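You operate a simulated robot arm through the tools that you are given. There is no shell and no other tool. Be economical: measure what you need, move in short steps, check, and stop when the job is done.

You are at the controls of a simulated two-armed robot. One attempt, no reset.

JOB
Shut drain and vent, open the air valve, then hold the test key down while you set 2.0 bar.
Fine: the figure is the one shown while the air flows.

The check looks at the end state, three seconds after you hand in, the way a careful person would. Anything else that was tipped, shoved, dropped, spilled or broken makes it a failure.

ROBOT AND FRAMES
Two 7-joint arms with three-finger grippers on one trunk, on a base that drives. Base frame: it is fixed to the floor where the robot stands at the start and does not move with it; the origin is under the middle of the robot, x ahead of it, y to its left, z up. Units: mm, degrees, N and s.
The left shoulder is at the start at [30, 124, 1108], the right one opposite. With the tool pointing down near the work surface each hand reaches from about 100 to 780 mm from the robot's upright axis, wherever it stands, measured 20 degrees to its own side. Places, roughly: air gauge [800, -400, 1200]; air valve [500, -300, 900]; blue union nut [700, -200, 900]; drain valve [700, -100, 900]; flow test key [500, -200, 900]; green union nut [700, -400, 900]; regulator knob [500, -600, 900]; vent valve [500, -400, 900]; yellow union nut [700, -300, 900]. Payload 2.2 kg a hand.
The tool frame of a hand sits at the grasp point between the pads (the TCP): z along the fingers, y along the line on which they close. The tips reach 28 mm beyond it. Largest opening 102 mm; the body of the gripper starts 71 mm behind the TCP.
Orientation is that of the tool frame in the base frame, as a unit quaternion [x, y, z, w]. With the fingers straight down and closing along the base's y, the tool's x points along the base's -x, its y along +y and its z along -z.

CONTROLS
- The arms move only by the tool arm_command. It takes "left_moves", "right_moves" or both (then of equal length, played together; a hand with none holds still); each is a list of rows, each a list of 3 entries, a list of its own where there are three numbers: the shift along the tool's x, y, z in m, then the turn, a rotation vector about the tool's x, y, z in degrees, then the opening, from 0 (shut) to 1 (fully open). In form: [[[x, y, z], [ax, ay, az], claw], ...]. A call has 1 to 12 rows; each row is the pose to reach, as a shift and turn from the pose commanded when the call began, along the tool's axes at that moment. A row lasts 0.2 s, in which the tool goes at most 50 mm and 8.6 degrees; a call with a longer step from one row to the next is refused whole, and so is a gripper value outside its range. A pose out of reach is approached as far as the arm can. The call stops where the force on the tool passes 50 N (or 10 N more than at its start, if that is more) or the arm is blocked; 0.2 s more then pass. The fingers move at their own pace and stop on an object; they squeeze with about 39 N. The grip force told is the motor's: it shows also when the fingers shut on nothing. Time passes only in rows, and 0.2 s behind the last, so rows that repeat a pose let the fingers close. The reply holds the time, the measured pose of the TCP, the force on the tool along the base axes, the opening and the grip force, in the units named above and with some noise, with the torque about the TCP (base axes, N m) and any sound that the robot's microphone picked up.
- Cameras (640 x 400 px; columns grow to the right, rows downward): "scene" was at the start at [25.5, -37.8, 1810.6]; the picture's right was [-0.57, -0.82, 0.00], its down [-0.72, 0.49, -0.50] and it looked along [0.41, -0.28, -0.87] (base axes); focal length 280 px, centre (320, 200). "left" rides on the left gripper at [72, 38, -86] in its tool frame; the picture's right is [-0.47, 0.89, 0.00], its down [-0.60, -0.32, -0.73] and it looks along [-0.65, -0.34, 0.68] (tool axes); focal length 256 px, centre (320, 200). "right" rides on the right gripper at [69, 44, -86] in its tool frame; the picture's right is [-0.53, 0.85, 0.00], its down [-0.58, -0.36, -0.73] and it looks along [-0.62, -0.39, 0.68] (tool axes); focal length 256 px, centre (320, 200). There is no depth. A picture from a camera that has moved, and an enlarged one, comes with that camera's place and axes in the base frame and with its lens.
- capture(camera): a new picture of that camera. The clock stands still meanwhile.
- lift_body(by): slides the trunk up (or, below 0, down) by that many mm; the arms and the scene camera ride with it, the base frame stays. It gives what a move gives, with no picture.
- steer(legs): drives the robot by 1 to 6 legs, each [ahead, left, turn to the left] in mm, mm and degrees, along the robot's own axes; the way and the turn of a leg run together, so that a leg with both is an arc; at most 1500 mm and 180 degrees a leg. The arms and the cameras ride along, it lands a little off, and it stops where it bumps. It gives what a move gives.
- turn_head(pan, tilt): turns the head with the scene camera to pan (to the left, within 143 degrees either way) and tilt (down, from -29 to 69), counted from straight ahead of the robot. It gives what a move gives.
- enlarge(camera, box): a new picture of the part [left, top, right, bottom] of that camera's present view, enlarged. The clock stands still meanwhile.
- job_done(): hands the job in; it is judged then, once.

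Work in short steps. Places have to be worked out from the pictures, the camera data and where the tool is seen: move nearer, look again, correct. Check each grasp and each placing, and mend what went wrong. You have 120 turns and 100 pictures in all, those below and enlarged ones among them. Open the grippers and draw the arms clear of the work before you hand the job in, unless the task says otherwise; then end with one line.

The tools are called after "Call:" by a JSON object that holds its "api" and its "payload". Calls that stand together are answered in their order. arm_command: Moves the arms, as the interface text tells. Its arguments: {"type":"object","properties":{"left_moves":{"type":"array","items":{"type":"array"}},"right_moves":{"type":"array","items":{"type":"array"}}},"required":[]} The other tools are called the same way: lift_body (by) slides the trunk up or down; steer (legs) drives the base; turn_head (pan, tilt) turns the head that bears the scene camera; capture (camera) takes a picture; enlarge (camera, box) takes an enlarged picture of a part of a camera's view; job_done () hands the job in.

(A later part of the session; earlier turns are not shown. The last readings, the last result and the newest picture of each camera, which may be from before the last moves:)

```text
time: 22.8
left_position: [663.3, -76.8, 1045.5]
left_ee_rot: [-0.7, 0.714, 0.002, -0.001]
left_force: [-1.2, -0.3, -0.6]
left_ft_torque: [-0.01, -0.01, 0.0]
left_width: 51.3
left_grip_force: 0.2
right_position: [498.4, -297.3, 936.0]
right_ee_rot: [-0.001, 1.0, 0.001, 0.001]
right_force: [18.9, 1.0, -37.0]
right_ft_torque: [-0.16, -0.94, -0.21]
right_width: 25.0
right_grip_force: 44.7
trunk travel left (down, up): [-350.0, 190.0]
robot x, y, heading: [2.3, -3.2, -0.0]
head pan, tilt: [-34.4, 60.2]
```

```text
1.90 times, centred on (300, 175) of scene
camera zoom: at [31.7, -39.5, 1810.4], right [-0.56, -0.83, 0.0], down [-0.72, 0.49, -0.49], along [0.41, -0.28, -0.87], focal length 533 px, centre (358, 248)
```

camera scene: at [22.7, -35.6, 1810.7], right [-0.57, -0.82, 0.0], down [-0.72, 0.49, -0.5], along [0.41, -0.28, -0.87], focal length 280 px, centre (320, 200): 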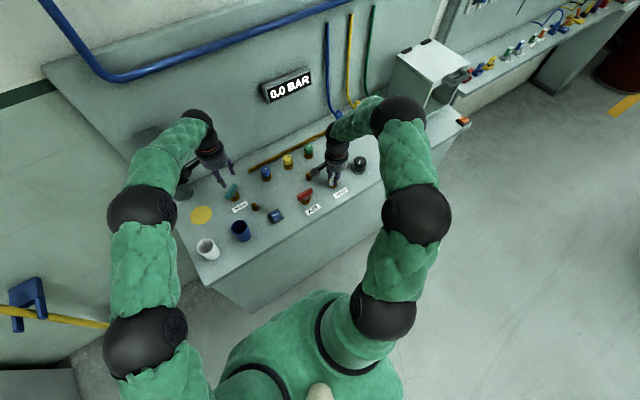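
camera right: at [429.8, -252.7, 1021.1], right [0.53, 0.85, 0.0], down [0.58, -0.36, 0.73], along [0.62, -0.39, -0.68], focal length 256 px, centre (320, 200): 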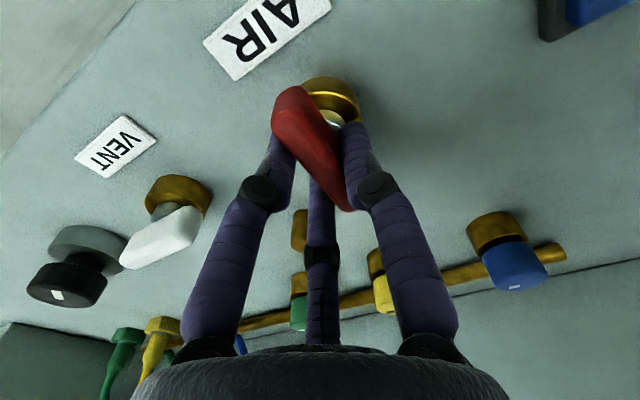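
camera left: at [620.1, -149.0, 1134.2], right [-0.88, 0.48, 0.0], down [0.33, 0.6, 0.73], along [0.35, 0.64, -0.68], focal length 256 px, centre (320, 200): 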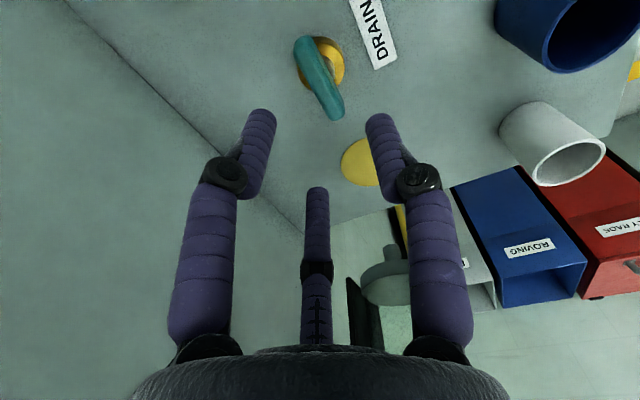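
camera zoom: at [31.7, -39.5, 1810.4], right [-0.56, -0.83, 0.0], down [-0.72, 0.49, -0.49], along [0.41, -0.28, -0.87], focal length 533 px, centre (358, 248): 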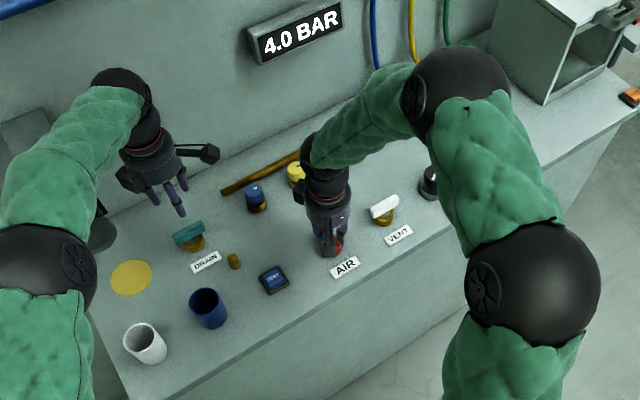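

Air is open and the display reads 4.0 bar, with no leak sound reported. I release air and send the right hand above the regulator knob, and the left above the test key at about (496,-167).

Call:
{"api": "arm_command", "payload": {"left_moves": [[[0, 0, 0], [0, 0, 0], 0.3], [[0.009, 0.016, 0], [0, 0, 8], 0.0], [[0.018, 0.033, 0], [0, 0, 16], 0], [[0.027, 0.05, 0], [0, 0, 24], 0], [[0.036, 0.066, 0], [0, 0, 32], 0], [[0.045, 0.082, 0], [0, 0, 40], 0], [[0.054, 0.098, 0], [0, 0, 48], 0], [[0.063, 0.114, 0], [0, 0, 56.5], 0], [[0.072, 0.131, 0], [0, 0, 65], 0], [[0.081, 0.147, 0], [0, 0, 73.5], 0], [[0.089, 0.163, 0], [0, 0, 82], 0], [[0.089, 0.163, 0], [0, 0, 89], 0]], "right_moves": [[[0, 0, 0], [0, 0, 0], 0.4], [[0, 0, 0], [0, 0, 0], 0.4], [[0, 0, -0.03], [0, 0, 0], 0.4], [[0, 0, -0.07], [0, 0, 0], 0.5], [[0, 0, -0.11], [0, 0, 0], 0.7], [[0.001, -0.045, -0.11], [0, 0, 0], 0.7], [[0.002, -0.09, -0.11], [0, 0, 0], 0.7], [[0.004, -0.135, -0.11], [0, 0, 0], 0.7], [[0.006, -0.18, -0.11], [0, 0, 0], 0.7], [[0.006, -0.22, -0.11], [0, 0, 0], 0.7], [[0.006, -0.25, -0.11], [0, 0, 0], 0.7], [[0.006, -0.25, -0.11], [0, 0, 0], 0.7]]}}

Call:
{"api": "capture", "payload": {"camera": "left"}}

Call:
{"api": "capture", "payload": {"camera": "right"}}

Call:
{"api": "enlarge", "payload": {"camera": "scene", "box": [180, 70, 420, 280]}}

```text
time: 25.4
left_position: [495.7, -160.8, 1045.8]
left_ee_rot: [0.002, 1.0, -0.001, 0.0]
left_force: [0.3, 0.7, 1.2]
left_ft_torque: [0.0, 0.01, -0.01]
left_width: 2.2
left_grip_force: 31.1
right_position: [488.4, -545.5, 1047.6]
right_ee_rot: [0.0, 1.0, 0.001, -0.001]
right_force: [0.2, -0.3, 0.3]
right_ft_torque: [0.02, -0.01, 0.0]
right_width: 71.4
right_grip_force: 0.2
trunk travel left (down, up): [-350.0, 190.0]
robot x, y, heading: [3.0, -0.2, -0.0]
head pan, tilt: [-34.4, 60.2]
```

```text
62 pictures are left
camera left: at [424.0, -124.6, 1133.0], right [0.47, 0.88, 0.0], down [0.6, -0.32, 0.73], along [0.65, -0.34, -0.68], focal length 256 px, centre (320, 200)
```

left: 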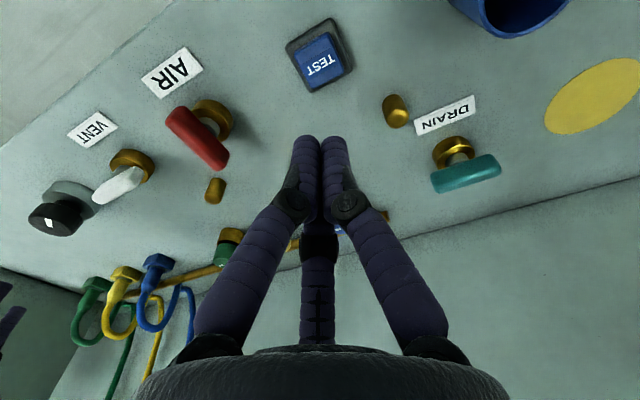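

```text
61 pictures are left
camera right: at [421.0, -500.7, 1132.7], right [0.53, 0.85, 0.0], down [0.58, -0.36, 0.73], along [0.62, -0.39, -0.68], focal length 256 px, centre (320, 200)
```

right: 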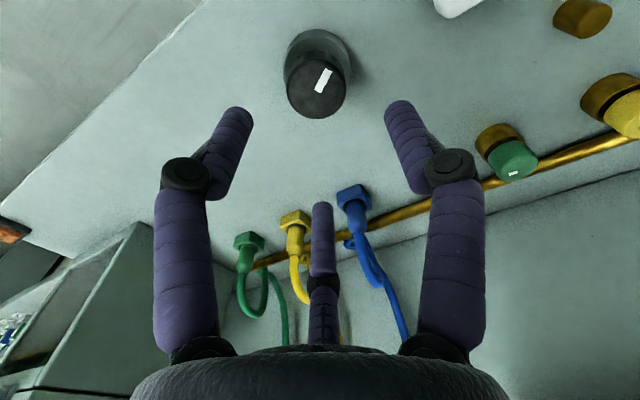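

```text
1.90 times, centred on (300, 175) of scene
camera zoom: at [25.8, -36.8, 1810.6], right [-0.57, -0.82, 0.0], down [-0.72, 0.49, -0.5], along [0.41, -0.28, -0.87], focal length 533 px, centre (358, 248)
```

zoom: 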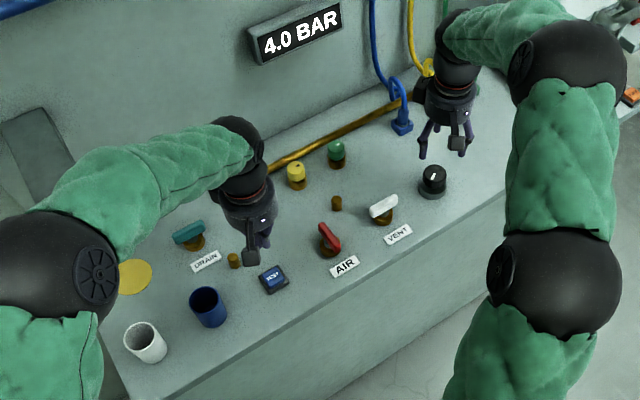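

Left is directly over the key, and the knob looks to be centred near (490,-548) with its top at z≈940. I lower the left hand to just above the key and the right to around the knob.

Call:
{"api": "arm_command", "payload": {"left_moves": [[[0, 0, 0.04], [0, 0, 0], 0], [[0, 0, 0.08], [0, 0, 0], 0], [[0, 0, 0.115], [0, 0, 0], 0], [[0, 0, 0.115], [0, 0, 0], 0]], "right_moves": [[[-0.001, -0.002, 0.03], [0, 0, 0], 0.7], [[-0.001, -0.002, 0.06], [0, 0, 0], 0.7], [[-0.001, -0.002, 0.085], [0, 0, 0], 0.7], [[-0.001, -0.002, 0.1], [0, 0, 0], 0.7]]}}

Call:
{"api": "capture", "payload": {"camera": "left"}}

Call:
{"api": "capture", "payload": {"camera": "right"}}

```text
time: 26.4
left_position: [497.3, -162.2, 931.2]
left_ee_rot: [0.0, 1.0, -0.001, 0.0]
left_force: [0.0, 0.3, -0.1]
left_ft_torque: [-0.01, -0.03, -0.01]
left_width: 2.3
left_grip_force: 31.3
right_position: [488.2, -546.8, 946.0]
right_ee_rot: [0.0, 1.0, 0.0, 0.0]
right_force: [-0.1, -0.3, 0.9]
right_ft_torque: [0.0, 0.01, 0.0]
right_width: 71.5
right_grip_force: 0.1
trunk travel left (down, up): [-350.0, 190.0]
robot x, y, heading: [-0.7, -0.8, -0.1]
head pan, tilt: [-34.4, 60.2]
```

```text
59 pictures are left
camera left: at [425.0, -126.2, 1017.8], right [0.47, 0.89, 0.0], down [0.6, -0.32, 0.73], along [0.65, -0.34, -0.68], focal length 256 px, centre (320, 200)
```

left: 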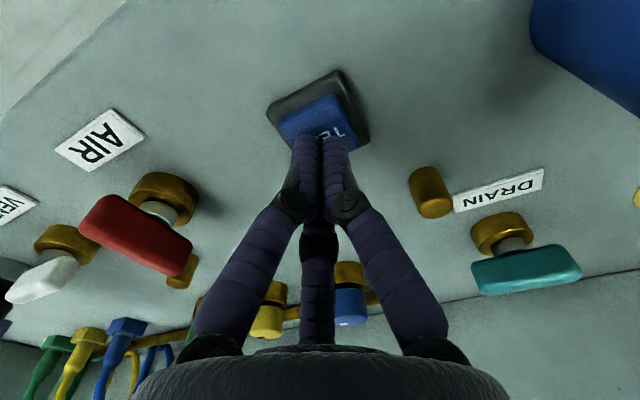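

```text
58 pictures are left
camera right: at [419.8, -503.2, 1032.0], right [0.53, 0.85, 0.0], down [0.58, -0.36, 0.73], along [0.62, -0.39, -0.68], focal length 256 px, centre (320, 200)
```

right: 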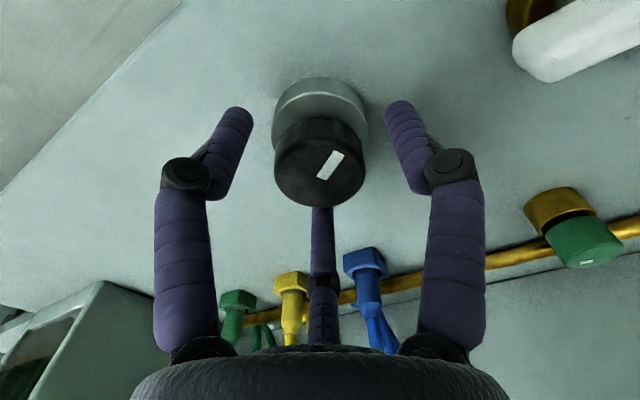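

The knob is centred between the fingers, with its top at about z 932. Right goes down 8 mm and closes while left steps down onto the key.

Call:
{"api": "arm_command", "payload": {"left_moves": [[[0.006, 0, 0.0], [0, 0, 0], 0], [[0.006, 0, 0.004], [0, 0, 0], 0], [[0.006, 0, 0.007], [0, 0, 0], 0], [[0.006, 0, 0.01], [0, 0, 0], 0], [[0.006, 0, 0.012], [0, 0, 0], 0]], "right_moves": [[[0, 0, 0.008], [0, 0, 0], 0.7], [[0, 0, 0.008], [0, 0, 0], 0.2], [[0, 0, 0.008], [0, 0, 0], 0.2], [[0, 0, 0.008], [0, 0, 0], 0.2], [[0, 0, 0.008], [0, 0, 0], 0.2]]}}

Call:
{"api": "capture", "payload": {"camera": "right"}}

Call:
{"api": "enlarge", "payload": {"camera": "scene", "box": [180, 70, 420, 280]}}

```text
time: 27.6
left_position: [492.7, -163.6, 920.6]
left_ee_rot: [0.0, 1.0, 0.0, 0.0]
left_force: [-2.6, -0.5, 11.8]
left_ft_torque: [0.02, 0.09, -0.03]
left_width: 6.0
left_grip_force: 31.3
right_position: [495.1, -551.7, 940.2]
right_ee_rot: [0.001, 1.0, -0.003, 0.005]
right_force: [31.4, -18.0, 4.7]
right_ft_torque: [-0.38, 0.0, 0.36]
right_width: 47.4
right_grip_force: 45.2
trunk travel left (down, up): [-350.0, 190.0]
robot x, y, heading: [-0.3, -0.0, -0.0]
head pan, tilt: [-34.4, 60.2]
heard: click
```

```text
57 pictures are left
camera right: at [424.7, -506.6, 1024.5], right [0.53, 0.85, 0.0], down [0.57, -0.36, 0.74], along [0.62, -0.4, -0.67], focal length 256 px, centre (320, 200)
```

right: 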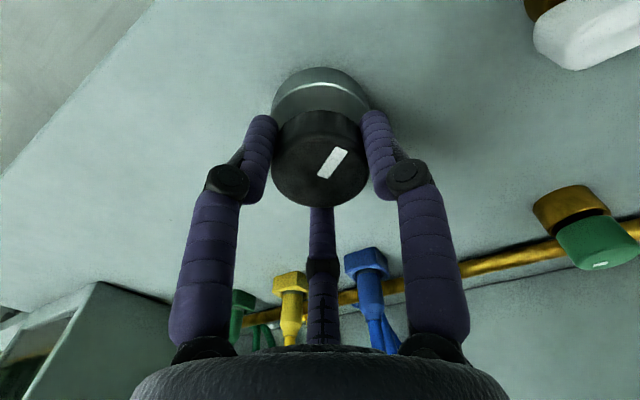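

```text
1.90 times, centred on (300, 175) of scene
camera zoom: at [28.5, -39.6, 1810.7], right [-0.56, -0.83, 0.0], down [-0.72, 0.49, -0.5], along [0.41, -0.28, -0.87], focal length 533 px, centre (358, 248)
```

zoom: 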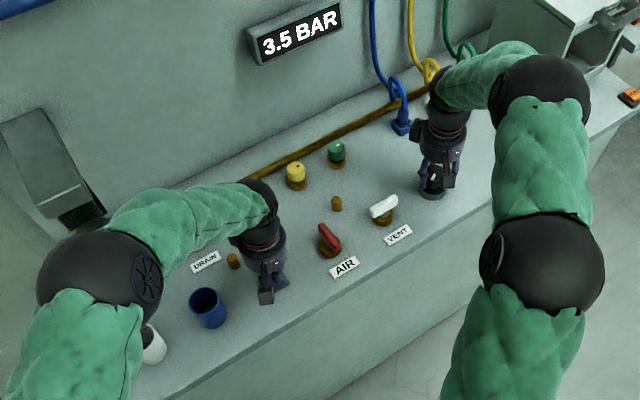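

A click sounded and the display shows 3.5 bar with air flowing. The right hand was pushed +x when it closed on the knob, so its pads are off-centre; I open, re-centre to about (484,-552) and close again.

Call:
{"api": "arm_command", "payload": {"left_moves": [[[0, 0, 0.001], [0, 0, 0], 0], [[0, 0, 0.001], [0, 0, 0], 0], [[0, 0, 0.001], [0, 0, 0], 0], [[0, 0, 0.001], [0, 0, 0], 0], [[0, 0, 0.001], [0, 0, 0], 0]], "right_moves": [[[0, 0, 0], [0, 0, 0], 0.65], [[0.003, -0.004, 0], [0, 0, 0], 0.65], [[0.003, -0.004, 0], [0, 0, 0], 0.3], [[0.003, -0.004, 0], [0, 0, 0], 0.3], [[0.003, -0.004, 0], [0, 0, 0], 0.3]]}}

Call:
{"api": "capture", "payload": {"camera": "right"}}

```text
time: 28.8
left_position: [490.5, -162.8, 920.5]
left_ee_rot: [0.0, 1.0, 0.0, 0.0]
left_force: [-3.6, 6.0, 31.3]
left_ft_torque: [0.18, 0.11, -0.1]
left_width: 6.3
left_grip_force: 31.7
right_position: [487.5, -554.2, 938.9]
right_ee_rot: [-0.001, 1.0, -0.003, 0.003]
right_force: [24.7, -19.1, -2.3]
right_ft_torque: [-0.19, 0.11, -0.25]
right_width: 52.6
right_grip_force: 44.6
trunk travel left (down, up): [-350.0, 190.0]
robot x, y, heading: [2.5, -1.8, -0.2]
head pan, tilt: [-34.4, 60.2]
```

```text
55 pictures are left
camera right: at [419.1, -510.4, 1024.6], right [0.53, 0.84, 0.0], down [0.57, -0.36, 0.74], along [0.62, -0.39, -0.68], focal length 256 px, centre (320, 200)
```

right: 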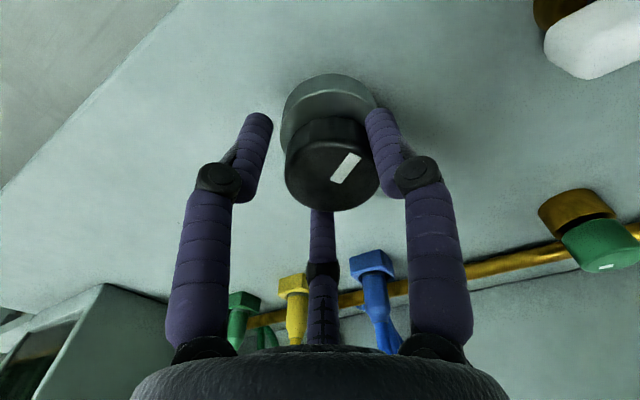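

The evidence conflicts. Both cameras, taken at y≈-552, give x≈495, which is also where the first grip settled. I re-centre the right hand there and close again.

Call:
{"api": "arm_command", "payload": {"right_moves": [[[0, 0, 0], [0, 0, 0], 0.7], [[-0.01, -0.001, 0], [0, 0, 0], 0.7], [[-0.01, -0.001, 0], [0, 0, 0], 0.7]]}}

Call:
{"api": "capture", "payload": {"camera": "right"}}

Call:
{"api": "enlarge", "payload": {"camera": "scene", "box": [320, 110, 420, 190]}}

```text
time: 29.6
left_position: [490.2, -162.1, 920.4]
left_ee_rot: [0.0, 1.0, -0.001, 0.002]
left_force: [6.6, -3.4, 20.3]
left_ft_torque: [-0.06, -0.15, -0.03]
left_width: 6.0
left_grip_force: 31.8
right_position: [493.6, -551.8, 937.3]
right_ee_rot: [0.0, 1.0, 0.001, 0.0]
right_force: [-1.2, 0.5, 0.1]
right_ft_torque: [-0.02, 0.01, -0.01]
right_width: 71.0
right_grip_force: 0.0
trunk travel left (down, up): [-350.0, 190.0]
robot x, y, heading: [-0.2, 1.7, -0.1]
head pan, tilt: [-34.4, 60.2]
```

```text
54 pictures are left
camera right: at [425.8, -508.3, 1023.5], right [0.53, 0.85, 0.0], down [0.58, -0.37, 0.73], along [0.62, -0.39, -0.68], focal length 256 px, centre (320, 200)
```

right: 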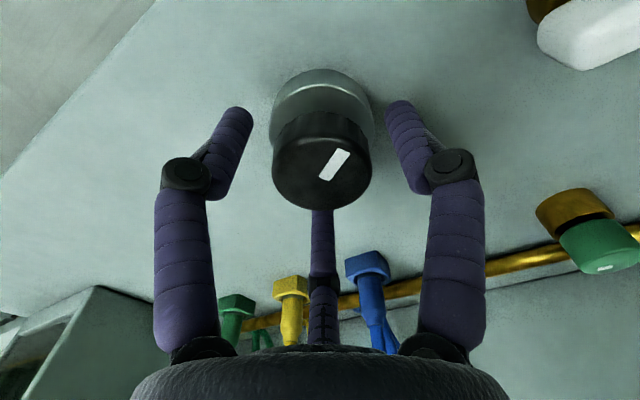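

```text
5.00 times, centred on (370, 150) of scene
camera zoom: at [24.6, -37.7, 1810.7], right [-0.57, -0.82, 0.0], down [-0.72, 0.49, -0.5], along [0.41, -0.28, -0.87], focal length 1398 px, centre (70, 450)
```

zoom: 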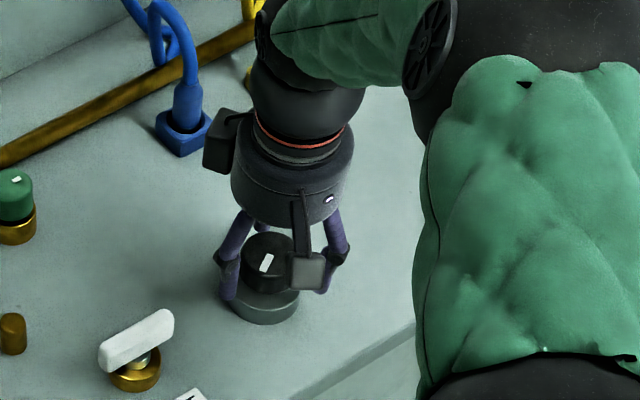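

It looks centred in both views, so I close on the knob.

Call:
{"api": "arm_command", "payload": {"right_moves": [[[0, 0, 0], [0, 0, 0], 0.3], [[0, 0, 0], [0, 0, 0], 0.3], [[0, 0, 0], [0, 0, 0], 0.3]]}}

Call:
{"api": "capture", "payload": {"camera": "right"}}

```text
time: 30.4
left_position: [490.0, -161.1, 919.7]
left_ee_rot: [0.0, 1.0, -0.001, 0.001]
left_force: [4.7, -7.2, 23.1]
left_ft_torque: [-0.2, -0.05, 0.03]
left_width: 5.8
left_grip_force: 31.7
right_position: [494.9, -550.7, 937.4]
right_ee_rot: [0.0, 1.0, 0.001, 0.0]
right_force: [0.7, 5.9, 0.6]
right_ft_torque: [0.22, 0.41, 0.23]
right_width: 47.3
right_grip_force: 45.2
trunk travel left (down, up): [-350.0, 190.0]
robot x, y, heading: [0.3, -0.9, -0.1]
head pan, tilt: [-34.4, 60.2]
```

```text
52 pictures are left
camera right: at [426.0, -507.9, 1023.7], right [0.53, 0.85, 0.0], down [0.58, -0.36, 0.73], along [0.62, -0.39, -0.68], focal length 256 px, centre (320, 200)
```

right: 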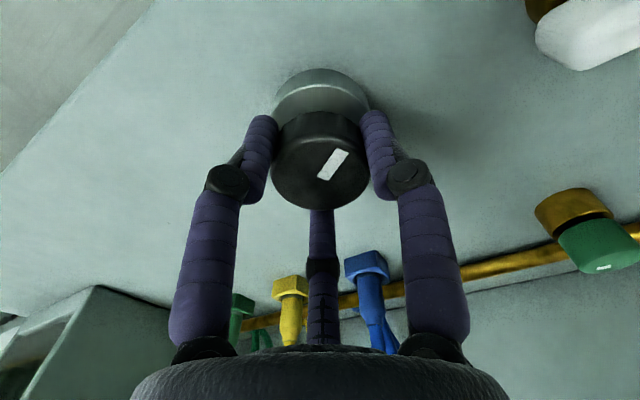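

A clean grip at 47.3 mm with small forces. I turn 16° counter-clockwise from above and read the gauge.

Call:
{"api": "arm_command", "payload": {"right_moves": [[[0, 0, 0], [0, 0, -8], 0.3], [[0, 0, 0], [0, 0, -16], 0.3], [[0, 0, 0], [0, 0, -16], 0.3], [[0, 0, 0], [0, 0, -16], 0.3]]}}

Call:
{"api": "enlarge", "payload": {"camera": "scene", "box": [250, 60, 330, 110]}}

Call:
{"api": "capture", "payload": {"camera": "right"}}

```text
time: 31.4
left_position: [489.6, -161.0, 919.8]
left_ee_rot: [0.0, 1.0, -0.001, 0.0]
left_force: [4.5, -8.0, 24.2]
left_ft_torque: [-0.21, -0.06, 0.0]
left_width: 6.1
left_grip_force: 31.5
right_position: [494.4, -551.8, 937.9]
right_ee_rot: [-0.139, 0.99, 0.001, 0.0]
right_force: [0.9, 9.3, -4.6]
right_ft_torque: [0.35, 0.21, -0.02]
right_width: 47.5
right_grip_force: 45.1
trunk travel left (down, up): [-350.0, 190.0]
robot x, y, heading: [-1.3, 2.7, 0.2]
head pan, tilt: [-34.4, 60.2]
```

```text
8.00 times, centred on (290, 85) of scene
camera zoom: at [24.4, -37.4, 1810.7], right [-0.57, -0.82, 0.0], down [-0.72, 0.49, -0.5], along [0.41, -0.28, -0.87], focal length 2237 px, centre (560, 1120)
```

zoom: 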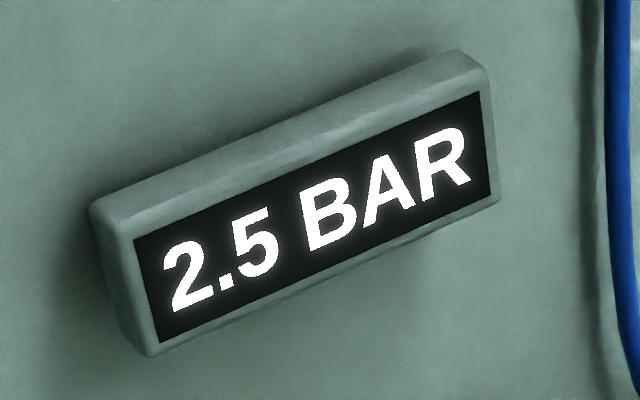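

```text
50 pictures are left
camera right: at [416.7, -528.6, 1023.7], right [0.28, 0.96, 0.0], down [0.66, -0.19, 0.73], along [0.7, -0.2, -0.68], focal length 256 px, centre (320, 200)
```

right: 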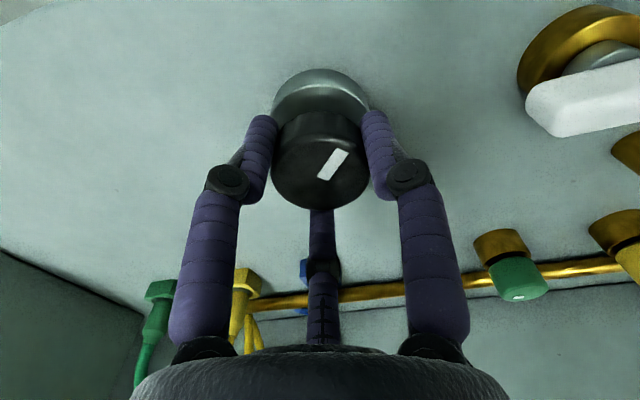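

16° took it from 3.5 to 2.5 bar, about 0.06 bar per degree. I turn 8° more.

Call:
{"api": "arm_command", "payload": {"right_moves": [[[0, 0, 0], [0, 0, -4], 0.3], [[0, 0, 0], [0, 0, -8], 0.3], [[0, 0, 0], [0, 0, -8], 0.3], [[0, 0, 0], [0, 0, -8], 0.3]]}}

Call:
{"api": "enlarge", "payload": {"camera": "scene", "box": [250, 60, 330, 110]}}

```text
time: 32.4
left_position: [490.3, -161.6, 919.6]
left_ee_rot: [-0.001, 1.0, -0.002, 0.0]
left_force: [1.5, -5.0, 26.8]
left_ft_torque: [-0.12, -0.06, -0.02]
left_width: 5.9
left_grip_force: 31.4
right_position: [495.1, -552.2, 937.8]
right_ee_rot: [-0.208, 0.978, 0.002, -0.001]
right_force: [-1.5, 8.7, -11.3]
right_ft_torque: [0.1, -0.16, 0.05]
right_width: 47.2
right_grip_force: 45.5
trunk travel left (down, up): [-350.0, 190.0]
robot x, y, heading: [-1.5, 3.6, -0.1]
head pan, tilt: [-34.4, 60.2]
```

```text
8.00 times, centred on (290, 85) of scene
camera zoom: at [24.3, -37.7, 1810.6], right [-0.57, -0.82, 0.0], down [-0.72, 0.49, -0.5], along [0.41, -0.28, -0.87], focal length 2237 px, centre (560, 1120)
```

zoom: 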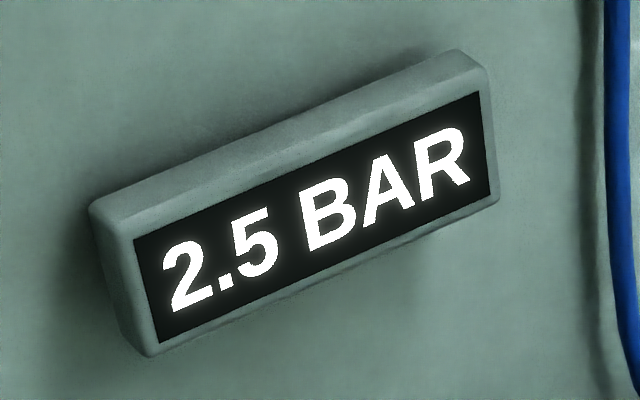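

It still reads 2.5, so either the knob has detents or the reading is coarse. I turn 5° more.

Call:
{"api": "arm_command", "payload": {"right_moves": [[[0, 0, 0], [0, 0, -5], 0.3], [[0, 0, 0], [0, 0, -5], 0.3], [[0, 0, 0], [0, 0, -5], 0.3]]}}

Call:
{"api": "enlarge", "payload": {"camera": "scene", "box": [250, 60, 330, 110]}}

Call:
{"api": "capture", "payload": {"camera": "right"}}

```text
time: 33.2
left_position: [490.6, -162.0, 921.0]
left_ee_rot: [0.0, 1.0, 0.0, 0.0]
left_force: [-1.3, -0.8, 34.0]
left_ft_torque: [-0.05, 0.04, -0.06]
left_width: 6.0
left_grip_force: 31.9
right_position: [493.6, -553.0, 938.5]
right_ee_rot: [-0.25, 0.968, 0.001, 0.001]
right_force: [0.6, 6.5, -21.5]
right_ft_torque: [-0.27, -0.32, 0.02]
right_width: 46.8
right_grip_force: 44.9
trunk travel left (down, up): [-350.0, 190.0]
robot x, y, heading: [1.2, -2.0, -0.1]
head pan, tilt: [-34.4, 60.2]
```

```text
8.00 times, centred on (290, 85) of scene
camera zoom: at [24.6, -38.0, 1810.6], right [-0.57, -0.82, 0.0], down [-0.72, 0.49, -0.5], along [0.41, -0.28, -0.87], focal length 2237 px, centre (560, 1120)
```

zoom: 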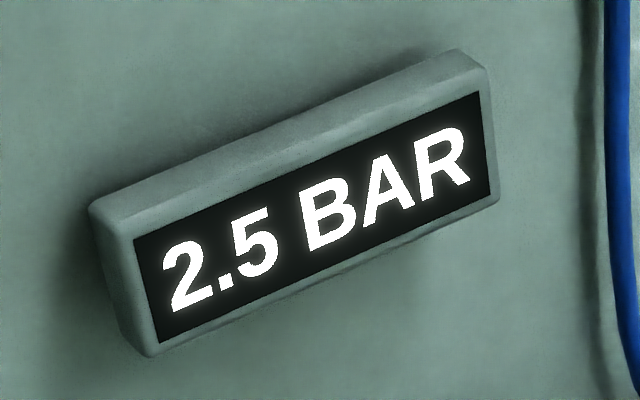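

```text
47 pictures are left
camera right: at [413.7, -546.8, 1023.7], right [0.06, 1.0, 0.0], down [0.68, -0.04, 0.73], along [0.73, -0.04, -0.68], focal length 256 px, centre (320, 200)
```

right: 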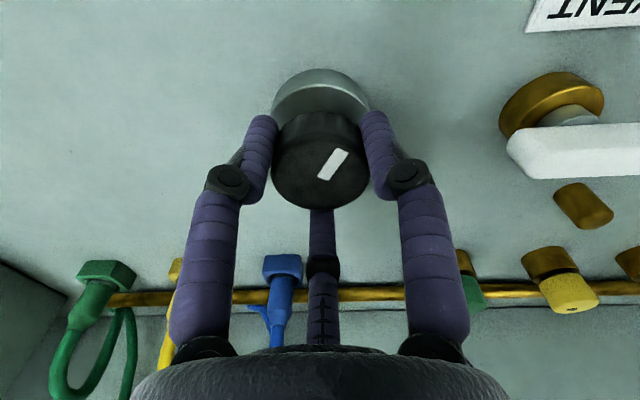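

The knob turned with the grip but the reading held, so it steps. I continue 5° further.

Call:
{"api": "arm_command", "payload": {"right_moves": [[[0, 0, 0.0005], [0, 0, -5], 0.3], [[0, 0, 0.0005], [0, 0, -5], 0.3], [[0, 0, 0.0005], [0, 0, -5], 0.3]]}}

Call:
{"api": "enlarge", "payload": {"camera": "scene", "box": [250, 60, 330, 110]}}

```text
time: 34.0
left_position: [490.9, -160.4, 920.1]
left_ee_rot: [0.0, 1.0, -0.001, 0.001]
left_force: [-0.9, -1.1, 30.4]
left_ft_torque: [-0.05, 0.01, 0.04]
left_width: 6.1
left_grip_force: 32.0
right_position: [494.7, -552.6, 938.2]
right_ee_rot: [-0.293, 0.956, 0.001, -0.001]
right_force: [-0.9, 10.6, -19.5]
right_ft_torque: [0.47, -0.14, 0.01]
right_width: 47.3
right_grip_force: 44.7
trunk travel left (down, up): [-350.0, 190.0]
robot x, y, heading: [3.5, 3.0, -0.3]
head pan, tilt: [-34.4, 60.2]
```

```text
8.00 times, centred on (290, 85) of scene
camera zoom: at [24.4, -37.5, 1810.7], right [-0.57, -0.82, 0.0], down [-0.72, 0.49, -0.5], along [0.41, -0.28, -0.87], focal length 2237 px, centre (560, 1120)
```

zoom: 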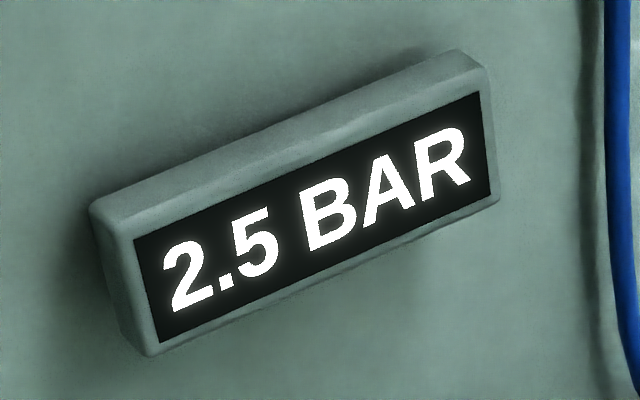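

Still 2.5. I turn 8° more.

Call:
{"api": "arm_command", "payload": {"right_moves": [[[0, 0, 0], [0, 0, -4], 0.3], [[0, 0, 0], [0, 0, -8], 0.3], [[0, 0, 0], [0, 0, -8], 0.3]]}}

Call:
{"api": "enlarge", "payload": {"camera": "scene", "box": [250, 60, 330, 110]}}

```text
time: 34.8
left_position: [489.7, -160.9, 920.0]
left_ee_rot: [0.001, 1.0, 0.0, 0.0]
left_force: [-0.6, -3.5, 30.3]
left_ft_torque: [-0.05, 0.02, 0.0]
left_width: 5.9
left_grip_force: 30.6
right_position: [493.1, -551.1, 937.5]
right_ee_rot: [-0.36, 0.933, 0.001, 0.0]
right_force: [-1.0, 13.4, -17.4]
right_ft_torque: [0.4, 0.56, -0.02]
right_width: 47.0
right_grip_force: 45.2
trunk travel left (down, up): [-350.0, 190.0]
robot x, y, heading: [1.0, 1.3, -0.2]
head pan, tilt: [-34.4, 60.2]
```

```text
8.00 times, centred on (290, 85) of scene
camera zoom: at [24.5, -37.2, 1810.7], right [-0.57, -0.82, 0.0], down [-0.72, 0.49, -0.5], along [0.41, -0.28, -0.87], focal length 2237 px, centre (560, 1120)
```

zoom: 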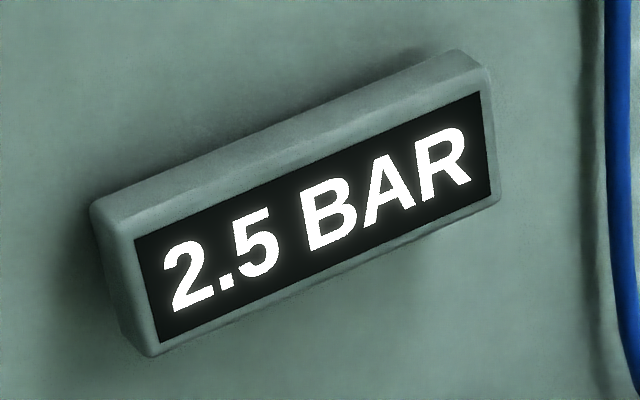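

42° in total without a change; perhaps the 3.5 was only a transient after pressing the key. I check that the knob really turns with the hand.

Call:
{"api": "capture", "payload": {"camera": "right"}}

Call:
{"api": "capture", "payload": {"camera": "left"}}

Call:
{"api": "enlarge", "payload": {"camera": "scene", "box": [320, 110, 420, 190]}}

```text
44 pictures are left
camera right: at [414.8, -565.4, 1023.7], right [-0.17, 0.99, 0.0], down [0.67, 0.11, 0.73], along [0.72, 0.13, -0.68], focal length 256 px, centre (320, 200)
```

right: 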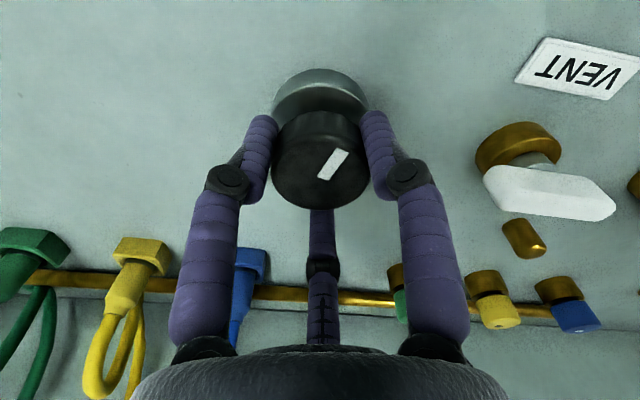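

```text
43 pictures are left
camera left: at [417.6, -124.4, 1005.9], right [0.47, 0.89, 0.0], down [0.6, -0.32, 0.73], along [0.65, -0.34, -0.68], focal length 256 px, centre (320, 200)
```

left: 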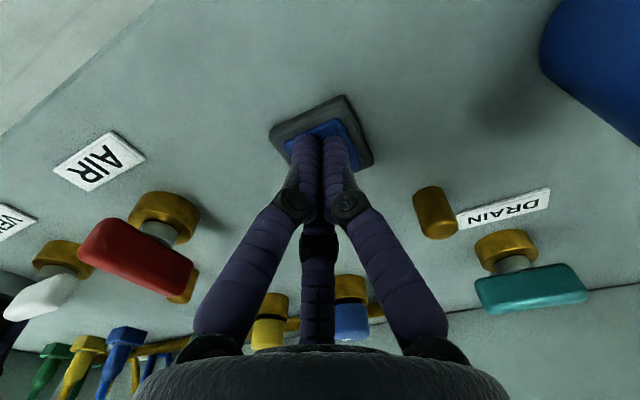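

```text
5.00 times, centred on (370, 150) of scene
camera zoom: at [24.5, -37.2, 1810.7], right [-0.57, -0.82, 0.0], down [-0.72, 0.49, -0.5], along [0.41, -0.28, -0.87], focal length 1398 px, centre (70, 450)
```

zoom: 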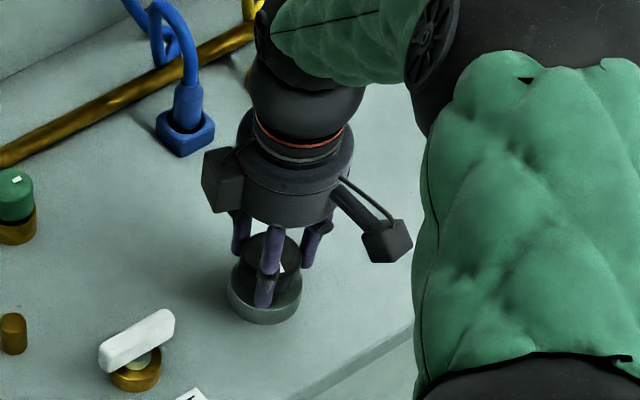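

The knob mark stays fixed relative to the fingers, so it truly turned 42°. I continue 16° more in the same direction and check.

Call:
{"api": "arm_command", "payload": {"right_moves": [[[0, 0, 0], [0, 0, -4], 0.3], [[0, 0, 0], [0, 0, -8], 0.3], [[0, 0, 0], [0, 0, -12], 0.3], [[0, 0, 0], [0, 0, -16], 0.3], [[0, 0, 0], [0, 0, -16], 0.3], [[0, 0, 0], [0, 0, -16], 0.3]]}}

Call:
{"api": "enlarge", "payload": {"camera": "scene", "box": [250, 60, 330, 110]}}

```text
time: 36.2
left_position: [491.0, -161.4, 920.3]
left_ee_rot: [0.001, 1.0, -0.001, 0.0]
left_force: [-2.5, -5.7, 30.4]
left_ft_torque: [-0.16, 0.07, 0.0]
left_width: 5.9
left_grip_force: 31.4
right_position: [494.1, -551.1, 938.2]
right_ee_rot: [-0.485, 0.875, 0.0, 0.0]
right_force: [3.0, 17.1, -16.7]
right_ft_torque: [0.64, -0.07, 0.06]
right_width: 47.2
right_grip_force: 45.3
trunk travel left (down, up): [-350.0, 190.0]
robot x, y, heading: [2.1, 1.4, 0.1]
head pan, tilt: [-34.4, 60.2]
```

```text
8.00 times, centred on (290, 85) of scene
camera zoom: at [24.6, -37.1, 1810.7], right [-0.57, -0.82, 0.0], down [-0.72, 0.49, -0.5], along [0.41, -0.28, -0.87], focal length 2237 px, centre (560, 1120)
```

zoom: 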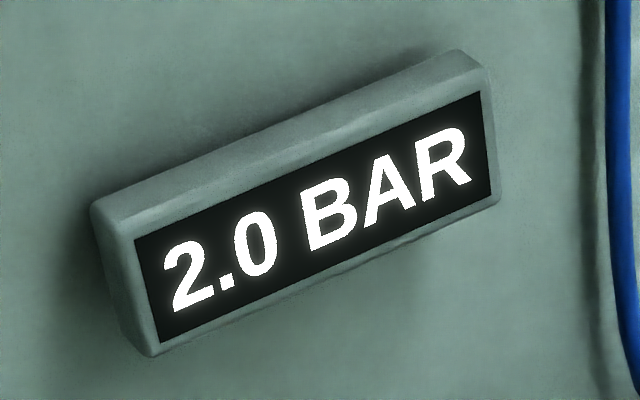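

It reads 2.0 now, so the display steps by 0.5 bar and I want the knob well inside that step. The right wrist is nearing its forearm (17 N and growing), so I open, wind the wrist back 85° clockwise and regrip.

Call:
{"api": "arm_command", "payload": {"right_moves": [[[0, 0, 0], [0, 0, 0], 0.75], [[0, 0, 0], [0, 0, 0], 0.75], [[0, 0, 0], [0, 0, 8.5], 0.75], [[0, 0, 0], [0, 0, 17], 0.75], [[0, 0, 0], [0, 0, 25.5], 0.75], [[0, 0, 0], [0, 0, 34], 0.75], [[0, 0, 0], [0, 0, 42.5], 0.75], [[0, 0, 0], [0, 0, 51], 0.75], [[0, 0, 0], [0, 0, 59.5], 0.75], [[0, 0, 0], [0, 0, 68], 0.75], [[0, 0, 0], [0, 0, 76.5], 0.75], [[0, 0, 0], [0, 0, 85], 0.75]]}}

Call:
{"api": "enlarge", "payload": {"camera": "scene", "box": [250, 60, 330, 110]}}

Call:
{"api": "capture", "payload": {"camera": "right"}}

```text
time: 38.8
left_position: [489.8, -160.9, 919.9]
left_ee_rot: [0.0, 1.0, -0.002, 0.001]
left_force: [5.2, -0.8, 24.2]
left_ft_torque: [-0.01, -0.13, 0.04]
left_width: 6.3
left_grip_force: 31.8
right_position: [495.7, -553.6, 938.5]
right_ee_rot: [0.234, 0.972, -0.001, 0.001]
right_force: [0.0, 0.7, -0.3]
right_ft_torque: [0.0, -0.01, 0.05]
right_width: 76.6
right_grip_force: 0.1
trunk travel left (down, up): [-350.0, 190.0]
robot x, y, heading: [2.3, -2.6, -0.1]
head pan, tilt: [-34.4, 60.2]
```

```text
8.00 times, centred on (290, 85) of scene
camera zoom: at [24.2, -37.3, 1810.7], right [-0.57, -0.82, 0.0], down [-0.72, 0.49, -0.5], along [0.41, -0.28, -0.87], focal length 2237 px, centre (560, 1120)
```

zoom: 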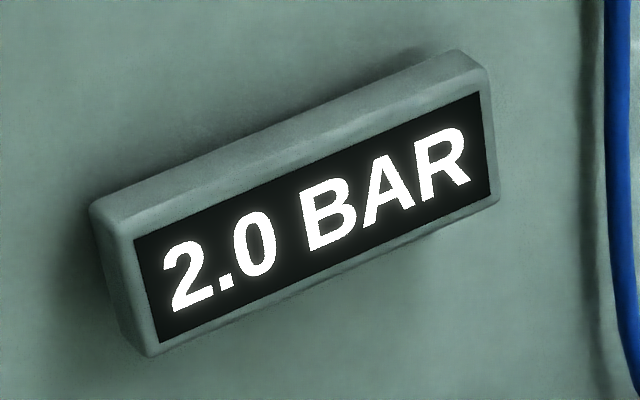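

```text
39 pictures are left
camera right: at [454.5, -482.7, 1024.4], right [0.86, 0.51, 0.0], down [0.35, -0.59, 0.73], along [0.37, -0.63, -0.68], focal length 256 px, centre (320, 200)
```

right: 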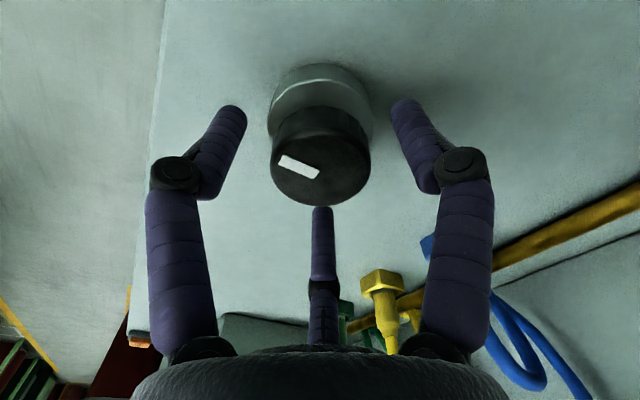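

2.0 bar holds with the hand off the knob. I regrip and turn 12° further to find where the 2.0 step ends.

Call:
{"api": "arm_command", "payload": {"right_moves": [[[0, 0, 0], [0, 0, 0], 0.3], [[0, 0, 0], [0, 0, 0], 0.3], [[0, 0, 0], [0, 0, 0], 0.3], [[0, 0, 0], [0, 0, -6], 0.3], [[0, 0, 0], [0, 0, -12], 0.3], [[0, 0, 0], [0, 0, -12], 0.3], [[0, 0, 0], [0, 0, -12], 0.3], [[0, 0, 0], [0, 0, -12], 0.3]]}}

Call:
{"api": "enlarge", "payload": {"camera": "scene", "box": [250, 60, 330, 110]}}

```text
time: 40.6
left_position: [489.2, -160.2, 919.3]
left_ee_rot: [0.0, 1.0, -0.001, 0.001]
left_force: [4.3, -6.6, 20.2]
left_ft_torque: [-0.18, -0.13, 0.0]
left_width: 6.0
left_grip_force: 32.0
right_position: [495.8, -551.6, 938.3]
right_ee_rot: [0.13, 0.991, 0.001, 0.0]
right_force: [-1.4, 8.4, 8.5]
right_ft_torque: [0.41, 0.29, 0.0]
right_width: 47.5
right_grip_force: 45.3
trunk travel left (down, up): [-350.0, 190.0]
robot x, y, heading: [-2.5, 1.2, 0.2]
head pan, tilt: [-34.4, 60.2]
```

```text
8.00 times, centred on (290, 85) of scene
camera zoom: at [23.7, -36.4, 1810.7], right [-0.57, -0.82, 0.0], down [-0.72, 0.49, -0.5], along [0.41, -0.28, -0.87], focal length 2237 px, centre (560, 1120)
```

zoom: 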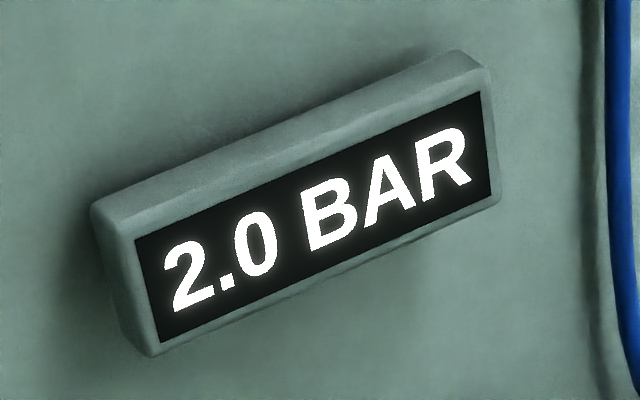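

Still 2.0 at 70°. I continue 8°.

Call:
{"api": "arm_command", "payload": {"right_moves": [[[0, 0, 0], [0, 0, -8], 0.3], [[0, 0, 0], [0, 0, -8], 0.3], [[0, 0, 0], [0, 0, -8], 0.3], [[0, 0, 0], [0, 0, -8], 0.3]]}}

Call:
{"api": "enlarge", "payload": {"camera": "scene", "box": [250, 60, 330, 110]}}

```text
time: 41.6
left_position: [489.5, -161.0, 919.1]
left_ee_rot: [0.0, 1.0, -0.001, 0.0]
left_force: [2.4, -8.1, 18.8]
left_ft_torque: [-0.2, -0.05, 0.01]
left_width: 5.8
left_grip_force: 31.2
right_position: [495.2, -551.7, 938.4]
right_ee_rot: [0.061, 0.998, 0.0, 0.001]
right_force: [0.0, 11.5, 9.4]
right_ft_torque: [0.46, -0.01, 0.01]
right_width: 47.1
right_grip_force: 45.3
trunk travel left (down, up): [-350.0, 190.0]
robot x, y, heading: [-0.1, 0.2, 0.1]
head pan, tilt: [-34.4, 60.2]
```

```text
8.00 times, centred on (290, 85) of scene
camera zoom: at [23.6, -35.9, 1810.8], right [-0.57, -0.82, 0.0], down [-0.72, 0.49, -0.5], along [0.41, -0.28, -0.87], focal length 2237 px, centre (560, 1120)
```

zoom: 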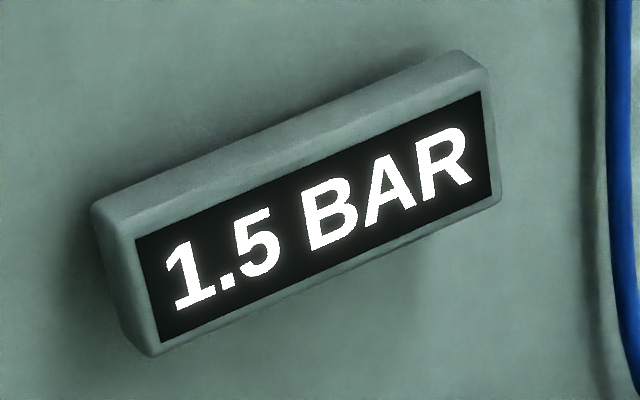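

The lower boundary lies between 70° and 78°. I come back 4° to narrow it.

Call:
{"api": "arm_command", "payload": {"right_moves": [[[0, 0, 0], [0, 0, 4], 0.3], [[0, 0, 0], [0, 0, 4], 0.3], [[0, 0, 0], [0, 0, 4], 0.3], [[0, 0, 0], [0, 0, 4], 0.3]]}}

Call:
{"api": "enlarge", "payload": {"camera": "scene", "box": [250, 60, 330, 110]}}

```text
time: 42.6
left_position: [490.2, -159.8, 919.9]
left_ee_rot: [0.001, 1.0, -0.001, 0.001]
left_force: [1.6, -4.7, 20.5]
left_ft_torque: [-0.11, -0.02, 0.01]
left_width: 6.2
left_grip_force: 31.0
right_position: [495.5, -551.5, 938.4]
right_ee_rot: [0.096, 0.995, -0.001, 0.0]
right_force: [-0.9, 11.7, 4.0]
right_ft_torque: [0.07, -0.28, -0.04]
right_width: 47.0
right_grip_force: 45.1
trunk travel left (down, up): [-350.0, 190.0]
robot x, y, heading: [0.2, -0.4, 0.2]
head pan, tilt: [-34.4, 60.2]
```

```text
8.00 times, centred on (290, 85) of scene
camera zoom: at [23.5, -35.9, 1810.7], right [-0.57, -0.82, 0.0], down [-0.72, 0.49, -0.5], along [0.41, -0.28, -0.87], focal length 2237 px, centre (560, 1120)
```

zoom: 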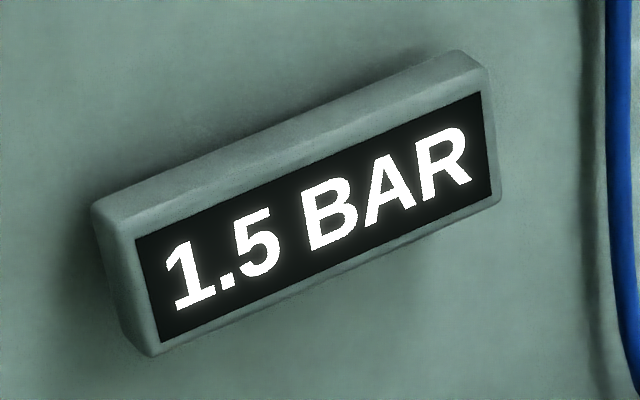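

The boundary is at about 72°. Next I look for the upper one by turning back to 50°.

Call:
{"api": "arm_command", "payload": {"right_moves": [[[0, 0, 0], [0, 0, 8], 0.3], [[0, 0, 0], [0, 0, 16], 0.3], [[0, 0, 0], [0, 0, 24], 0.3], [[0, 0, 0], [0, 0, 24], 0.3], [[0, 0, 0], [0, 0, 24], 0.3], [[0, 0, 0], [0, 0, 24], 0.3]]}}

Call:
{"api": "enlarge", "payload": {"camera": "scene", "box": [250, 60, 330, 110]}}

```text
time: 44.0
left_position: [488.2, -159.5, 920.2]
left_ee_rot: [0.0, 1.0, -0.001, 0.0]
left_force: [3.4, -5.7, 15.2]
left_ft_torque: [-0.12, -0.08, -0.03]
left_width: 6.1
left_grip_force: 31.4
right_position: [495.2, -551.3, 939.0]
right_ee_rot: [0.3, 0.954, 0.0, 0.0]
right_force: [-6.2, 14.0, 9.0]
right_ft_torque: [0.59, 0.43, 0.02]
right_width: 47.1
right_grip_force: 44.9
trunk travel left (down, up): [-350.0, 190.0]
robot x, y, heading: [-1.3, -1.5, -0.1]
head pan, tilt: [-34.4, 60.2]
```

```text
8.00 times, centred on (290, 85) of scene
camera zoom: at [23.2, -35.4, 1810.8], right [-0.57, -0.82, 0.0], down [-0.72, 0.49, -0.5], along [0.41, -0.28, -0.87], focal length 2237 px, centre (560, 1120)
```

zoom: 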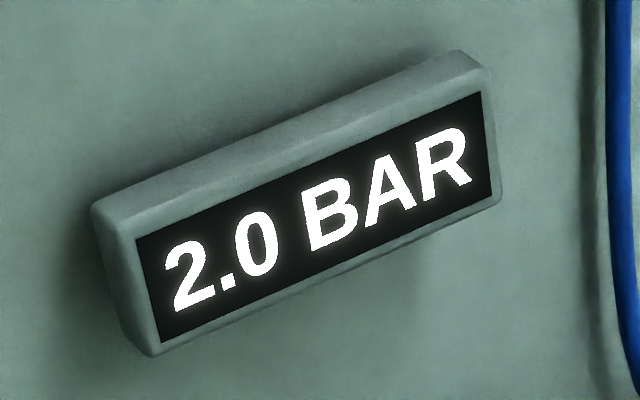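

2.0 spans roughly 46° to 72°, so the centre is about 59°. I turn back 9°, release the knob gently, and read again with the key still held.

Call:
{"api": "arm_command", "payload": {"right_moves": [[[0, 0, 0], [0, 0, -5], 0.3], [[0, 0, 0], [0, 0, -9], 0.3], [[0, 0, 0], [0, 0, -9], 0.3], [[0, 0, 0], [0, 0, -9], 0.75], [[0, 0, 0], [0, 0, -9], 0.75], [[0, 0, 0], [0, 0, -9], 0.75]]}}

Call:
{"api": "enlarge", "payload": {"camera": "scene", "box": [250, 60, 330, 110]}}

Call:
{"api": "capture", "payload": {"camera": "right"}}

```text
time: 45.4
left_position: [489.8, -159.6, 919.5]
left_ee_rot: [0.0, 1.0, -0.001, 0.0]
left_force: [-1.7, 6.6, 24.0]
left_ft_torque: [0.16, 0.03, -0.01]
left_width: 5.5
left_grip_force: 31.4
right_position: [494.0, -551.8, 938.1]
right_ee_rot: [0.225, 0.974, 0.0, 0.001]
right_force: [0.3, 0.1, -0.1]
right_ft_torque: [0.02, -0.05, 0.04]
right_width: 76.3
right_grip_force: 0.1
trunk travel left (down, up): [-350.0, 190.0]
robot x, y, heading: [-1.5, -1.5, 0.2]
head pan, tilt: [-34.4, 60.2]
```

```text
8.00 times, centred on (290, 85) of scene
camera zoom: at [23.4, -36.3, 1810.7], right [-0.57, -0.82, 0.0], down [-0.72, 0.49, -0.5], along [0.41, -0.28, -0.87], focal length 2237 px, centre (560, 1120)
```

zoom: 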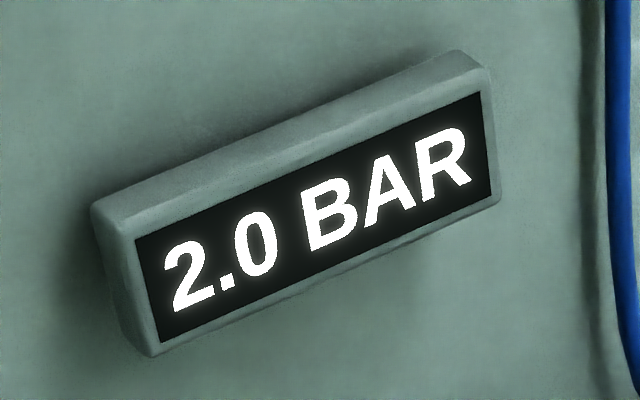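

```text
33 pictures are left
camera right: at [452.1, -482.6, 1024.2], right [0.85, 0.53, 0.0], down [0.36, -0.58, 0.73], along [0.39, -0.62, -0.68], focal length 256 px, centre (320, 200)
```

right: 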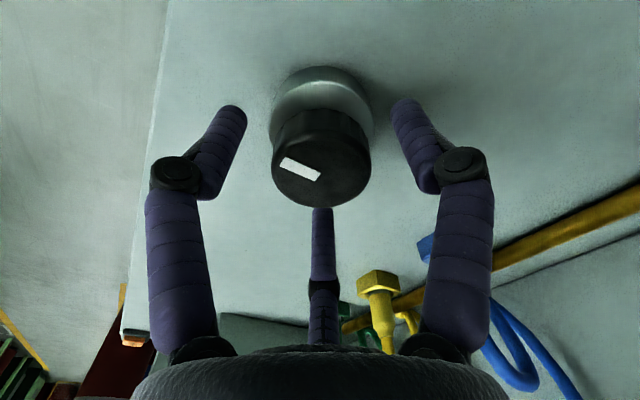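

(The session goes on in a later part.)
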